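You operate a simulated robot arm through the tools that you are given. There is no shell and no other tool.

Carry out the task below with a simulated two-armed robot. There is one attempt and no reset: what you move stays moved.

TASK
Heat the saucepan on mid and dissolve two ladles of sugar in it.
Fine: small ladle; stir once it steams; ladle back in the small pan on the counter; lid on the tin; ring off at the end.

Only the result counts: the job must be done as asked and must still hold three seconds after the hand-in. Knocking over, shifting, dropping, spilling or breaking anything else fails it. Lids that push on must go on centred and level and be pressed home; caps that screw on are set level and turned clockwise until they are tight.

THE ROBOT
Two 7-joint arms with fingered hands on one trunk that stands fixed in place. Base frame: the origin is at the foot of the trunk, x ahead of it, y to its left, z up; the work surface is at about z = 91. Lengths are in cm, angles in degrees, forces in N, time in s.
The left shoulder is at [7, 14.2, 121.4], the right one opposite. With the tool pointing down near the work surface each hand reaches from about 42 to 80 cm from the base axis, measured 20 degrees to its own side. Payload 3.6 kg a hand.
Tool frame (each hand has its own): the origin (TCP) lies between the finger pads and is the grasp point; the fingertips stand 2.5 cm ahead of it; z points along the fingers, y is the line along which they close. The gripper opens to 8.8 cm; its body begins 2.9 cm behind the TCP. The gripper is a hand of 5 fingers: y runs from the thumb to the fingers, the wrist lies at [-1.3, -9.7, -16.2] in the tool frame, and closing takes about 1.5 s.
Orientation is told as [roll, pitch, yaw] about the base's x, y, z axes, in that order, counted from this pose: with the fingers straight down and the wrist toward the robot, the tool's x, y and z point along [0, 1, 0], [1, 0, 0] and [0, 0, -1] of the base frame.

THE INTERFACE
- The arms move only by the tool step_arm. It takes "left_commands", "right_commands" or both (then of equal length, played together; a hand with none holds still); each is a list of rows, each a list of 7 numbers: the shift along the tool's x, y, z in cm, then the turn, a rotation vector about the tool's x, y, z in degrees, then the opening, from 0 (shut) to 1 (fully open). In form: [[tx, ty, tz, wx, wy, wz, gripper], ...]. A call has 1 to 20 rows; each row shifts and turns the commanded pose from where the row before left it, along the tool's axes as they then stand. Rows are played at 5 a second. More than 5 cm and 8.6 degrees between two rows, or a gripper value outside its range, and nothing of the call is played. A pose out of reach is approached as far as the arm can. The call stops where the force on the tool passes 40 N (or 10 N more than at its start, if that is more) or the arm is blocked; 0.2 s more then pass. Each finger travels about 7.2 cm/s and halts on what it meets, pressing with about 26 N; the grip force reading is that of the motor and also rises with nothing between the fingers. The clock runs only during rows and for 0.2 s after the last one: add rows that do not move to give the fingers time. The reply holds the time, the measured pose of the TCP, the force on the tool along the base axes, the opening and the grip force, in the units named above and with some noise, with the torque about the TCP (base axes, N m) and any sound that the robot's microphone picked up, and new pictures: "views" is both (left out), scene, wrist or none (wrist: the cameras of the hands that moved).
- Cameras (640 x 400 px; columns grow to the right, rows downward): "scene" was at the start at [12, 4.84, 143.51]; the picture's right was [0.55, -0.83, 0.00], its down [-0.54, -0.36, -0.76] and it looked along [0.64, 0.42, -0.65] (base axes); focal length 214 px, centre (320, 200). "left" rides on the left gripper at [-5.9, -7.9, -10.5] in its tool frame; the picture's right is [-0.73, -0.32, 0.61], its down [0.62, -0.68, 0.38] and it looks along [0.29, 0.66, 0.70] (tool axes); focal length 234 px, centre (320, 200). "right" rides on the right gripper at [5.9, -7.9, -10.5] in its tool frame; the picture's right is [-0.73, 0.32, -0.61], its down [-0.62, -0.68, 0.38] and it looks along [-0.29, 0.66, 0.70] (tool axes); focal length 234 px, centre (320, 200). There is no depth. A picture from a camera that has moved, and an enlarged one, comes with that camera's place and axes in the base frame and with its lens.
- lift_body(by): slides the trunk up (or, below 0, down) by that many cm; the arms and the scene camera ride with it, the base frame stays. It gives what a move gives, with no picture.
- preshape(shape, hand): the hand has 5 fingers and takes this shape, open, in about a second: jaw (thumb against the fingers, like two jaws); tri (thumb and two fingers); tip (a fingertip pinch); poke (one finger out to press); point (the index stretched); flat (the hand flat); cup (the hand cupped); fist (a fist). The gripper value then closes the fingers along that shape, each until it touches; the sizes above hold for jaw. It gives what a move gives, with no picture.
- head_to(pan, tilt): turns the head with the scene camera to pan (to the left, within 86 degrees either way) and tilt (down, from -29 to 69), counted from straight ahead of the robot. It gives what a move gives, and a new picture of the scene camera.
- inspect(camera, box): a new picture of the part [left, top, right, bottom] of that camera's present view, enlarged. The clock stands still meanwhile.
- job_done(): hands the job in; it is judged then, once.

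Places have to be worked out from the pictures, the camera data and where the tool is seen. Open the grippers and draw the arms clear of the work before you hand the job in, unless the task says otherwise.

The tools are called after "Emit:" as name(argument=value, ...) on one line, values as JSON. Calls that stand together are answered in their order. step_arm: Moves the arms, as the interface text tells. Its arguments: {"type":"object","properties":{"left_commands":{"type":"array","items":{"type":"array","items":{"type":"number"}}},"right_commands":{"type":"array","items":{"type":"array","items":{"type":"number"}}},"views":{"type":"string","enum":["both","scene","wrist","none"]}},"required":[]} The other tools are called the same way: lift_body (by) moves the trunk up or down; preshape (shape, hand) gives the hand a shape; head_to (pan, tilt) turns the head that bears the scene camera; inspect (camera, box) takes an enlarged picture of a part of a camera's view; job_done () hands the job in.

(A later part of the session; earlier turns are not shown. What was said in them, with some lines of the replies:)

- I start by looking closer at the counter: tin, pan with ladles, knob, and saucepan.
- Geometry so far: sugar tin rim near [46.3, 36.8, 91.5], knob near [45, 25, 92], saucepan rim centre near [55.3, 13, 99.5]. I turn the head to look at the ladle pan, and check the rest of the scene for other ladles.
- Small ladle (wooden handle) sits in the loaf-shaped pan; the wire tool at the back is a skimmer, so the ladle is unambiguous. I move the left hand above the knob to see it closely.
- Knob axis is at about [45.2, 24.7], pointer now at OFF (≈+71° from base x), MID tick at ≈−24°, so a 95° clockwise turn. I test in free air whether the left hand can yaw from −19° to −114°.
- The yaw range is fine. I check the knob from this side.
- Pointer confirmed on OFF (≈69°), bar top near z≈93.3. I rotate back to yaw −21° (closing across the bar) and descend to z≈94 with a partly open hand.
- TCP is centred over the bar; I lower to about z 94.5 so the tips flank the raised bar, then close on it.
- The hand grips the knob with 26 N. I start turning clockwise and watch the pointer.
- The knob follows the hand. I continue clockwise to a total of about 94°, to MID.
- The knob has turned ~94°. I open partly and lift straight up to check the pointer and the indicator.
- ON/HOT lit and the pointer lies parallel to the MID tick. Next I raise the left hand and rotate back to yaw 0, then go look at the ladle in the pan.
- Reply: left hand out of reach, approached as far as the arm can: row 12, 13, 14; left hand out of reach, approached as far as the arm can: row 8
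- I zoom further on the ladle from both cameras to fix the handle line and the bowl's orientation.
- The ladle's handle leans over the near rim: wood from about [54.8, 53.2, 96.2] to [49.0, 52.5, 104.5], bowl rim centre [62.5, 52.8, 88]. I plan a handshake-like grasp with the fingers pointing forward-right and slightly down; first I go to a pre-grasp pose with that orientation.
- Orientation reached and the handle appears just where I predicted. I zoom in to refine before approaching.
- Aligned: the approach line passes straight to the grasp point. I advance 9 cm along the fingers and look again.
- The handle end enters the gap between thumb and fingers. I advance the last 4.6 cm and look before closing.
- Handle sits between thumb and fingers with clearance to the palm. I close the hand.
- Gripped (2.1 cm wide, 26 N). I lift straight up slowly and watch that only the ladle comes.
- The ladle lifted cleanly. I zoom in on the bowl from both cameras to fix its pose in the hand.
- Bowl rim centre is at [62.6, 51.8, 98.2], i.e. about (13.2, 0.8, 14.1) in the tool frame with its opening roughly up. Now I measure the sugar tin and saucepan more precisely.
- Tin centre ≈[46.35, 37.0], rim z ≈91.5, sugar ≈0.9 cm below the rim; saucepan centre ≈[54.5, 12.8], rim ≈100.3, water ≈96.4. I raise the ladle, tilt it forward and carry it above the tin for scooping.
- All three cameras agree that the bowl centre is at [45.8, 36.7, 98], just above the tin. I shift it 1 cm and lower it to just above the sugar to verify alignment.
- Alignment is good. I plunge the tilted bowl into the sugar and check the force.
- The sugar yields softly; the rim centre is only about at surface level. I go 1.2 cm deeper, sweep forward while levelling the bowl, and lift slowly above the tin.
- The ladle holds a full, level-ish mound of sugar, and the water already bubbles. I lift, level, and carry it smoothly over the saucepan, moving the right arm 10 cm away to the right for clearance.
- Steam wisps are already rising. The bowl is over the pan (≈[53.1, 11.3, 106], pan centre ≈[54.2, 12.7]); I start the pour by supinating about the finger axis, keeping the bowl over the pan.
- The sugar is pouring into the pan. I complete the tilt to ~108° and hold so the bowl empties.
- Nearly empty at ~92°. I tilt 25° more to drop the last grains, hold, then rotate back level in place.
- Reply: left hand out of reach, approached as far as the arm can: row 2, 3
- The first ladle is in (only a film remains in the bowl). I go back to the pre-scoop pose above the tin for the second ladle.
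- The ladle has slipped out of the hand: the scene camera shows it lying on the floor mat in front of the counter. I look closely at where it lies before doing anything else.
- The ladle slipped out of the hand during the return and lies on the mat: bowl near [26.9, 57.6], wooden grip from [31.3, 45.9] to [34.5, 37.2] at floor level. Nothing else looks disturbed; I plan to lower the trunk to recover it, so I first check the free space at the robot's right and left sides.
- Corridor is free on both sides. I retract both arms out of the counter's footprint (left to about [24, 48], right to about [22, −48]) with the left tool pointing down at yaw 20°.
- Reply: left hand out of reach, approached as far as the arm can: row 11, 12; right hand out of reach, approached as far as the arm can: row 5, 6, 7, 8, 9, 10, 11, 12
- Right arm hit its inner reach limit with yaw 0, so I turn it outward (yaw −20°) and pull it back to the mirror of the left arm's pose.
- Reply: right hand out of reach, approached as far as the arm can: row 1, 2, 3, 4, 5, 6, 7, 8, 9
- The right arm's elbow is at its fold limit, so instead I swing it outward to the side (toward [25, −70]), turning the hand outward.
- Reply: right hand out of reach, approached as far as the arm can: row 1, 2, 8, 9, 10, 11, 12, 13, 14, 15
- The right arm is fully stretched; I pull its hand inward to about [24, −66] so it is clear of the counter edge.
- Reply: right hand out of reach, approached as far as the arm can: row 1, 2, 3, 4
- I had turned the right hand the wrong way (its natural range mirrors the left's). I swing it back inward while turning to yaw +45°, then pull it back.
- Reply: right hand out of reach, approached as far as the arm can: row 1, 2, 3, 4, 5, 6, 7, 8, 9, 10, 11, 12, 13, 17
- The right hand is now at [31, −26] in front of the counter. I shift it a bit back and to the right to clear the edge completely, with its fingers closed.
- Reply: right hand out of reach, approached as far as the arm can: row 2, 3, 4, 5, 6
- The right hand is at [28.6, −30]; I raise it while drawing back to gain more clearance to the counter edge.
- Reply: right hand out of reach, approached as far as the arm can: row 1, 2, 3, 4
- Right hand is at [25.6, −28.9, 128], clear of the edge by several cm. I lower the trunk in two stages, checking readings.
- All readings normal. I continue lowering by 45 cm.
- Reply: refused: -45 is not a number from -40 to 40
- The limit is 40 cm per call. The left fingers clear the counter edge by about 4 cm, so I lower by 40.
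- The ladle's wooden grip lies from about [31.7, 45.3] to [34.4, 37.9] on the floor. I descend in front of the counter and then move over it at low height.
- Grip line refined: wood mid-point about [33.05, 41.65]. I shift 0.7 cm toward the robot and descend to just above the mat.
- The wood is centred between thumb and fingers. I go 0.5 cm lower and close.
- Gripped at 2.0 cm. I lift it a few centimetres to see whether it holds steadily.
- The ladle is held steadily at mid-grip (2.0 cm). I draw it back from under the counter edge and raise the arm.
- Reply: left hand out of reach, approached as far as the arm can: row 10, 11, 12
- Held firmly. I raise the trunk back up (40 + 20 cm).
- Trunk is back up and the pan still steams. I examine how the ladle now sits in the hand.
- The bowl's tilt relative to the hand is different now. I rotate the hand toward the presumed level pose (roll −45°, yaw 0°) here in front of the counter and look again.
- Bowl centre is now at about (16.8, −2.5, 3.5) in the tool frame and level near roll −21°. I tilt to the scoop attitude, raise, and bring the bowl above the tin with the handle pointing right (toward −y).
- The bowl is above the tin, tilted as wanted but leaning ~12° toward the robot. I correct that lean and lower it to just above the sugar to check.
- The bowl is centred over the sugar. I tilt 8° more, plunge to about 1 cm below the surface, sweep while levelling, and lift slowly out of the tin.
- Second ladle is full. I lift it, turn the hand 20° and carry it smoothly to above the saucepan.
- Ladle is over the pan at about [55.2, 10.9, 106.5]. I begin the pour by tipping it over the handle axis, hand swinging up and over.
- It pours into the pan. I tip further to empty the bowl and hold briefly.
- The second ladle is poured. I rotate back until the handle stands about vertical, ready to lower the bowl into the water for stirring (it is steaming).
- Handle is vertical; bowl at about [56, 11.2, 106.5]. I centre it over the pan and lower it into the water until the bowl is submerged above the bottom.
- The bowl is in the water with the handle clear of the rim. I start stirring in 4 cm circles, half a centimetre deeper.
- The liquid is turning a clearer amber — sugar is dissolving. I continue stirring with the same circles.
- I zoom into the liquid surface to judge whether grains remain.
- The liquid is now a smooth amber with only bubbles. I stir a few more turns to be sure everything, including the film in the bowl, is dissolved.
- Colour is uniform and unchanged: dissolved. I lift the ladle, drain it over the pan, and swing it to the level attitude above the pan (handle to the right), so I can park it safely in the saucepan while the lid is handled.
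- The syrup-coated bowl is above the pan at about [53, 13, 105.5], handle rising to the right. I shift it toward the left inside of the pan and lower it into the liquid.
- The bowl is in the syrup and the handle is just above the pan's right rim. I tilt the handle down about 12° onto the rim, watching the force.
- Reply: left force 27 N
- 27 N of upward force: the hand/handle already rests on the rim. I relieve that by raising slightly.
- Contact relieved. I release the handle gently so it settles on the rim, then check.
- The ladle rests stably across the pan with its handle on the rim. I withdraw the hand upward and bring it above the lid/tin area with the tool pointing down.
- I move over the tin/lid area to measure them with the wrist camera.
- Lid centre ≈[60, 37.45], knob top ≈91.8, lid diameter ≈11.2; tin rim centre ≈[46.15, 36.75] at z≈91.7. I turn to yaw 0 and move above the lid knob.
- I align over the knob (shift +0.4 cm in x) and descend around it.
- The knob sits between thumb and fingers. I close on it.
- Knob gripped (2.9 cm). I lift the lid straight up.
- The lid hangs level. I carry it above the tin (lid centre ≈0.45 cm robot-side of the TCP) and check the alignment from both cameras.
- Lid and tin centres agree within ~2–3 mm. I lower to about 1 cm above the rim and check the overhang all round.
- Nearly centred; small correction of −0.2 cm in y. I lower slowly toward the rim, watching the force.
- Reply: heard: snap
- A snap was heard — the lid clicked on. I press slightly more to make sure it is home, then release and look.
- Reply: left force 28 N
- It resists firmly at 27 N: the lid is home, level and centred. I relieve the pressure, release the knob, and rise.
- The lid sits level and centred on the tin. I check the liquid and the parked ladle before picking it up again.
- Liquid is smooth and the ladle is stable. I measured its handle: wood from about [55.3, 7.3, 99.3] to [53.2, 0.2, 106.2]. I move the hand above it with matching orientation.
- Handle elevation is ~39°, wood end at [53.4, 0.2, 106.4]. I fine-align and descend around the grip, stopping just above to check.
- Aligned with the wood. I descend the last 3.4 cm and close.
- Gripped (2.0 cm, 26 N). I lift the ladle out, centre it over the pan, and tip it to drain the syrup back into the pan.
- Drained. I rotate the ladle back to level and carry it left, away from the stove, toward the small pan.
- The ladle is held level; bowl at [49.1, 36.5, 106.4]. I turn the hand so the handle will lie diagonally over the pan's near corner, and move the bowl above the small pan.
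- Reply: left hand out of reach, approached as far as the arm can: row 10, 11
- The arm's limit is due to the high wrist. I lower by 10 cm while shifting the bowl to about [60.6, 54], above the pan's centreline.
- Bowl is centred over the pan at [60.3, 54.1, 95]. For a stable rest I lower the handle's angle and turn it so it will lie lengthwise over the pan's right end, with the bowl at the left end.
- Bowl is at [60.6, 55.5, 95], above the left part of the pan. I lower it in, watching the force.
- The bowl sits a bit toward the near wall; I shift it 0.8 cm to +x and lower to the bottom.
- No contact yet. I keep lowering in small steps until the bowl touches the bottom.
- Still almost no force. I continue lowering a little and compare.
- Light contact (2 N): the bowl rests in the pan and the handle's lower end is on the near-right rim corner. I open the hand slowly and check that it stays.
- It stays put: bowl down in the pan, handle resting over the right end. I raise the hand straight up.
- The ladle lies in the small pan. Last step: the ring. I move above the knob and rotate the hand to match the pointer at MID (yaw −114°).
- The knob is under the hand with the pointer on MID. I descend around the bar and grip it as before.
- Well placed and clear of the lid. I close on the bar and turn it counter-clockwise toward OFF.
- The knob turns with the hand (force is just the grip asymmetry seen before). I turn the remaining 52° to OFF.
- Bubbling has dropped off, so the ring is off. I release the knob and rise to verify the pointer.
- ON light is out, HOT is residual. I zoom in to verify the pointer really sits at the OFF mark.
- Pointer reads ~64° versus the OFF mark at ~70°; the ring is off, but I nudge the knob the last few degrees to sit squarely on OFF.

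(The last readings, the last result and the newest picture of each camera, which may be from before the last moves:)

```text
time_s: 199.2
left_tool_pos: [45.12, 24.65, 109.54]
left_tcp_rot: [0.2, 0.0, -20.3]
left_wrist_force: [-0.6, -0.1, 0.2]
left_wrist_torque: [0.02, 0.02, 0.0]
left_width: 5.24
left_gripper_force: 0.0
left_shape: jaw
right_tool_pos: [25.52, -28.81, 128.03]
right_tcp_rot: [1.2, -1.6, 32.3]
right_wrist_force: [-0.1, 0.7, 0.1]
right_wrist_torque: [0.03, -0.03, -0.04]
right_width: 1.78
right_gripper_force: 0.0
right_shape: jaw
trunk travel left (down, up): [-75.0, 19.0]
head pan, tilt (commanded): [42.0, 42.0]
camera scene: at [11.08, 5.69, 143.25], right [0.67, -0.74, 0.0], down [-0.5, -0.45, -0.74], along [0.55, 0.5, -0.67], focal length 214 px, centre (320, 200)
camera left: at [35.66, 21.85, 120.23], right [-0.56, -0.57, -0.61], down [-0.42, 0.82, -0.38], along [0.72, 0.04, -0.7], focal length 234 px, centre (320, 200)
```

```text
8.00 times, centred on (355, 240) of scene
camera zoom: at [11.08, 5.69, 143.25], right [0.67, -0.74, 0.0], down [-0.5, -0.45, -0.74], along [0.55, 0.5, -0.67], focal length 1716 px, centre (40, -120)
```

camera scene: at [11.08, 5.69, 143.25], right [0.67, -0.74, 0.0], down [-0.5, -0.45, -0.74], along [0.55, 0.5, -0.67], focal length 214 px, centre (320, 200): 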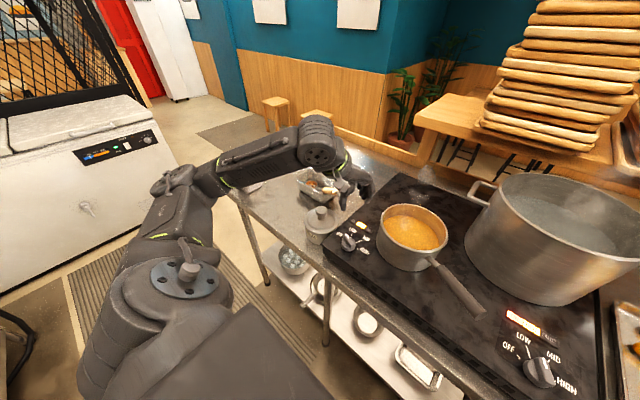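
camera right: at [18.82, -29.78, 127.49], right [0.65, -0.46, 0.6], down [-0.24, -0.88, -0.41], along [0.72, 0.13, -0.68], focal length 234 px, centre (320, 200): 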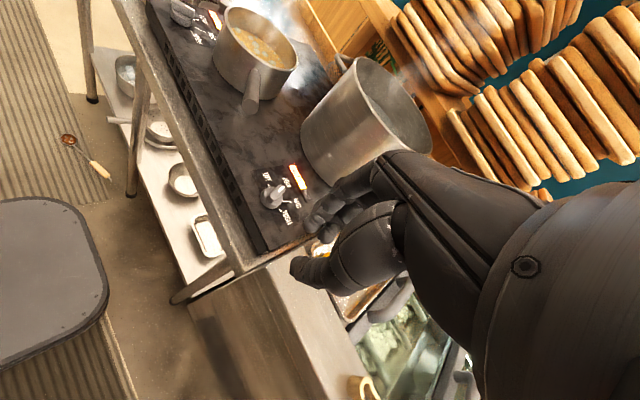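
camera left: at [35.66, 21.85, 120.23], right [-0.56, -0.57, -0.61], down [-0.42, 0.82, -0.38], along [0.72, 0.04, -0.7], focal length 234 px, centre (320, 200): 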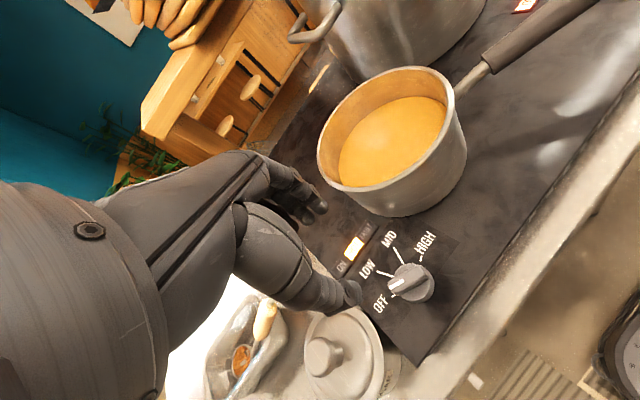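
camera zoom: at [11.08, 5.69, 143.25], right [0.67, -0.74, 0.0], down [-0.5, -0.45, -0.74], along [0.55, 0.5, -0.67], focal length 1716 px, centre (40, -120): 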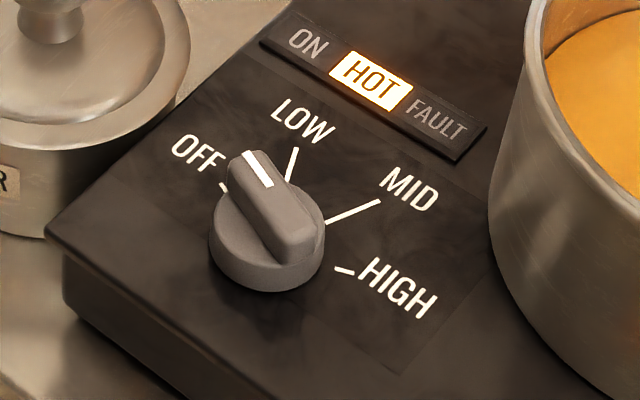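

The pointer did not move further: it is at its OFF stop, ON light out. I retract the left arm clear, open both hands, and take a final look at everything.

Emit:
step_arm(left_commands=[[0, 0, -4, 0, 0, 0, 0.8], [1.38, -3, -3, 0, 0, 0, 1], [1.38, -3, -3, 0, 0, 0, 1], [1.38, -3, -3, 0, 0, 0, 1], [1.38, -3, -2.5, 0, 0, 0, 1], [1.38, -3, -2.5, 0, 0, 0, 1], [1.38, -3, 0, 0, 0, 0, 1], [0, 0, 0, 0, 0, 0, 1]], right_commands=[[0, 0, 0, 0, 0, 0, 0.3], [0, 0, 0, 0, 0, 0, 0.5], [0, 0, 0, 0, 0, 0, 0.7], [0, 0, 0, 0, 0, 0, 0.9], [0, 0, 0, 0, 0, 0, 1], [0, 0, 0, 0, 0, 0, 1], [0, 0, 0, 0, 0, 0, 1], [0, 0, 0, 0, 0, 0, 1]], views="both")

Emit:
head_to(pan=42, tilt=38)

Emit:
inspect(camera="scene", box=[260, 140, 420, 240])

Emit:
inspect(camera="scene", box=[320, 180, 480, 300])

```text
time_s: 201.0
left_tool_pos: [40.53, 32.92, 124.73]
left_tcp_rot: [0.0, 0.0, -20.4]
left_wrist_force: [-0.7, 0.1, 0.0]
left_wrist_torque: [-0.02, -0.01, 0.03]
left_width: 8.78
left_gripper_force: 0.0
left_shape: jaw
left hand out of reach, approached as far as the arm can: row 4, 5, 6, 7
right_tool_pos: [25.53, -28.75, 128.18]
right_tcp_rot: [1.2, -1.4, 32.3]
right_wrist_force: [0.5, 0.1, 0.1]
right_wrist_torque: [-0.01, 0.01, 0.0]
right_width: 8.75
right_gripper_force: 0.0
right_shape: jaw
trunk travel left (down, up): [-75.0, 19.0]
head pan, tilt (commanded): [42.0, 42.0]
camera scene: at [11.18, 5.77, 143.25], right [0.67, -0.74, 0.0], down [-0.5, -0.45, -0.74], along [0.55, 0.5, -0.67], focal length 214 px, centre (320, 200)
camera right: at [15.73, -28.34, 138.42], right [0.65, -0.46, 0.6], down [-0.24, -0.88, -0.41], along [0.72, 0.13, -0.68], focal length 234 px, centre (320, 200)
camera left: at [31.05, 30.17, 135.42], right [-0.56, -0.57, -0.61], down [-0.42, 0.82, -0.38], along [0.72, 0.04, -0.7], focal length 234 px, centre (320, 200)
```

scene: 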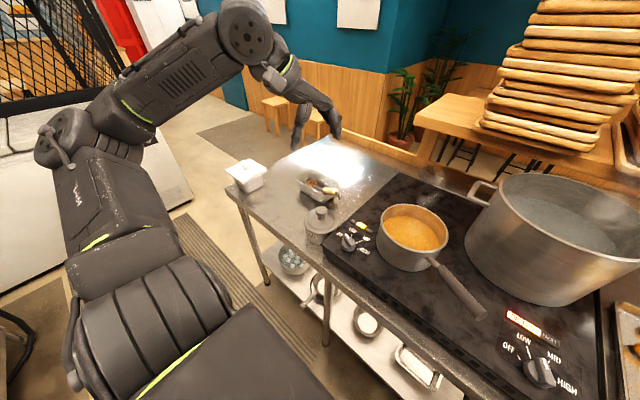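
right: 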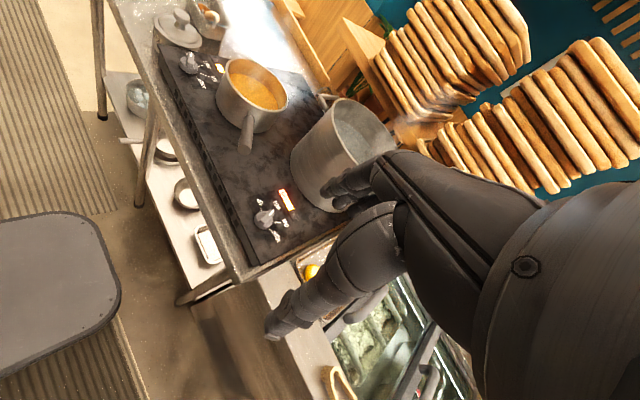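
left: 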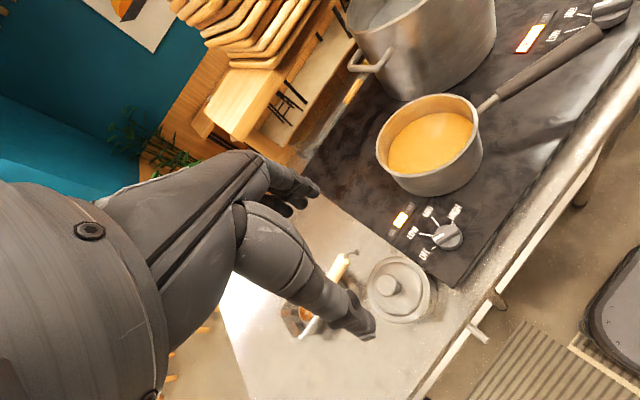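

```text
time_s: 201.7
left_tool_pos: [40.44, 32.89, 124.77]
left_tcp_rot: [0.0, -0.1, -20.5]
left_wrist_force: [0.8, -0.1, 0.5]
left_wrist_torque: [0.0, 0.02, 0.0]
left_width: 8.79
left_gripper_force: 0.1
left_shape: jaw
right_tool_pos: [25.52, -28.77, 128.08]
right_tcp_rot: [1.2, -1.6, 32.3]
right_wrist_force: [0.8, 0.1, -0.6]
right_wrist_torque: [-0.01, 0.02, -0.03]
right_width: 8.78
right_gripper_force: 0.1
right_shape: jaw
trunk travel left (down, up): [-75.0, 19.0]
head pan, tilt (commanded): [42.0, 38.0]
camera scene: at [11.3, 5.89, 143.85], right [0.67, -0.74, 0.0], down [-0.46, -0.41, -0.79], along [0.59, 0.53, -0.62], focal length 214 px, centre (320, 200)
```

scene: 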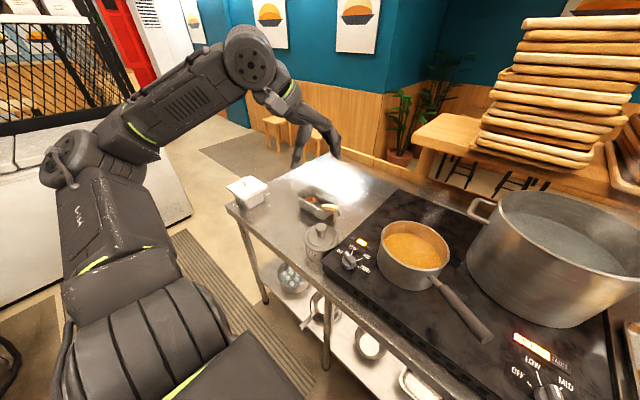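

```text
4.00 times, centred on (340, 190) of scene
camera zoom: at [11.3, 5.89, 143.85], right [0.67, -0.74, 0.0], down [-0.46, -0.41, -0.79], along [0.59, 0.53, -0.62], focal length 858 px, centre (240, 240)
```

zoom: 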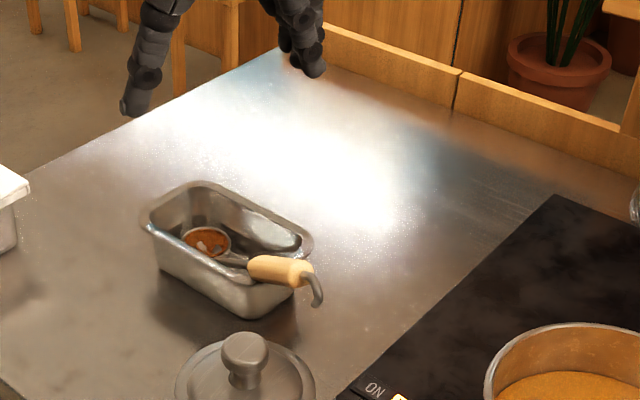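

```text
3.33 times, centred on (400, 240) of scene
camera zoom: at [11.3, 5.89, 143.85], right [0.67, -0.74, 0.0], down [-0.46, -0.41, -0.79], along [0.59, 0.53, -0.62], focal length 715 px, centre (53, 67)
```

zoom: 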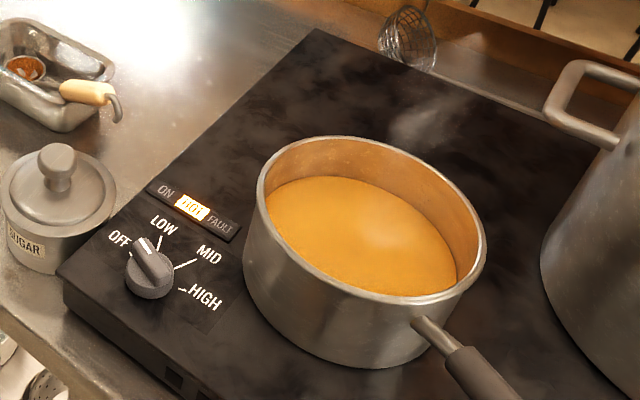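

Everything stands as wanted: smooth syrup, ring off, lid on, ladle in the small pan, pan and saucepan in place. I draw the left arm back to its starting pose before handing in.

Emit:
step_arm(left_commands=[[0, 0, -1, 0, 0, -6.8, 1], [0, 0, -1, 0, 0, -6.8, 1], [0, 0, -0.8, 0, 0, -6.8, 1], [1.4, -2.3, 0, 0, 0, 0, 1], [1.4, -2.3, 0, 0, 0, 0, 1], [1.4, -2.3, 0, 0, 0, 0, 1], [1.4, -2.3, 0, 0, 0, 0, 1], [0, 0, 0, 0, 0, 0, 1], [0, 0, 0, 0, 0, 0, 1]], views="both")

Emit:
inspect(camera="scene", box=[220, 140, 480, 300])

```text
time_s: 203.7
left_tool_pos: [42.57, 33.39, 124.97]
left_tcp_rot: [-0.1, 0.0, -0.1]
left_wrist_force: [-0.2, -0.6, 0.1]
left_wrist_torque: [-0.01, -0.01, -0.01]
left_width: 8.79
left_gripper_force: 0.0
left_shape: jaw
left hand out of reach, approached as far as the arm can: row 1, 2, 3, 4, 5, 6, 7
right_tool_pos: [25.53, -28.79, 128.11]
right_tcp_rot: [1.2, -1.7, 32.3]
right_wrist_force: [-0.4, -0.1, -0.1]
right_wrist_torque: [-0.01, -0.01, 0.0]
right_width: 8.75
right_gripper_force: 0.1
right_shape: jaw
trunk travel left (down, up): [-75.0, 19.0]
head pan, tilt (commanded): [42.0, 38.0]
camera scene: at [11.33, 5.9, 143.84], right [0.67, -0.74, 0.0], down [-0.46, -0.41, -0.79], along [0.59, 0.53, -0.62], focal length 214 px, centre (320, 200)
camera left: at [34.59, 27.46, 135.6], right [-0.32, -0.73, -0.61], down [-0.68, 0.62, -0.38], along [0.66, 0.29, -0.7], focal length 234 px, centre (320, 200)
```

scene: 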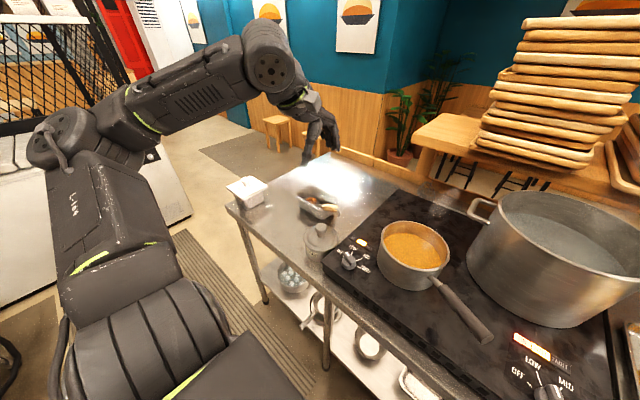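
left: 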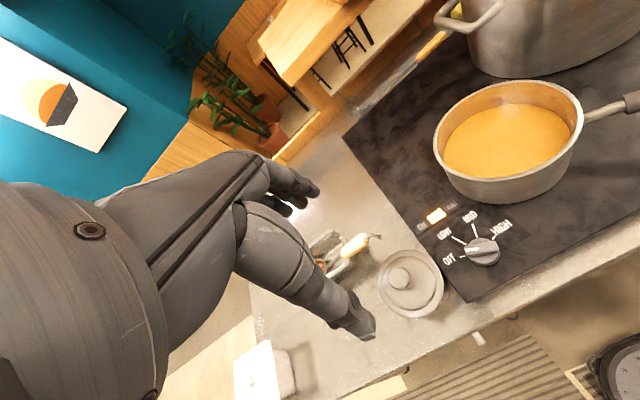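

```text
2.46 times, centred on (350, 220) of scene
camera zoom: at [11.33, 5.9, 143.84], right [0.67, -0.74, 0.0], down [-0.46, -0.41, -0.79], along [0.59, 0.53, -0.62], focal length 528 px, centre (246, 151)
```

zoom: 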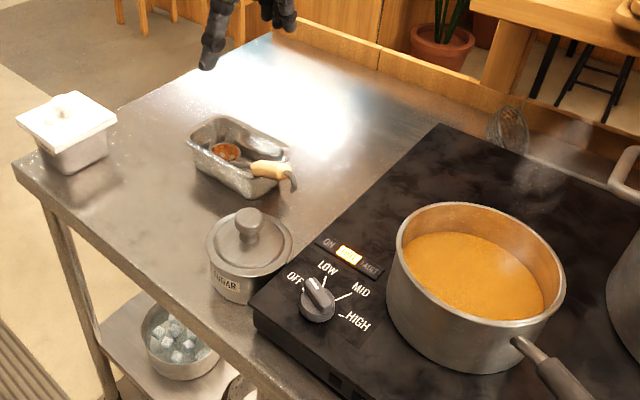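

All items are in their final state and both open hands are well above and clear of the work. I hand the job in, noting that the ladle slipped to the floor once midway and was picked up again.

Emit:
job_done()

```text
The job is handed in.
```

I handed the job in with every step of the recipe done. But the ladle fell to the floor once partway through, and that alone may count as a failure.

**The drop:** the ladle slipped out of the left hand after the first ladle of sugar was poured. I lowered the trunk, picked it up off the floor mat without washing it, and used it for the second ladle and the stirring. I saw no spilled sugar on the floor, but it landed with a film of sugar in the bowl.

**Final state:**
- **Saucepan:** I heated it on mid, added two full ladles of sugar and stirred after the steam appeared. The liquid looked smooth and even in the last pictures.
- **Ring:** the knob is back at its OFF stop. The ON light is out, and HOT is still lit from residual heat.
- **Sugar tin:** the lid is on, level and centred. I heard it snap, and it then resisted a firm push.
- **Ladle:** it is in the small pan with its bowl inside and its handle over the near-right corner. A brown film is still visible in the bowl.
- **Arms:** both hands are open. The left hand stopped about 25 cm above the tin because the arm could not reach back any further.

I also parked the ladle in the saucepan for a short while so I could put the lid on.
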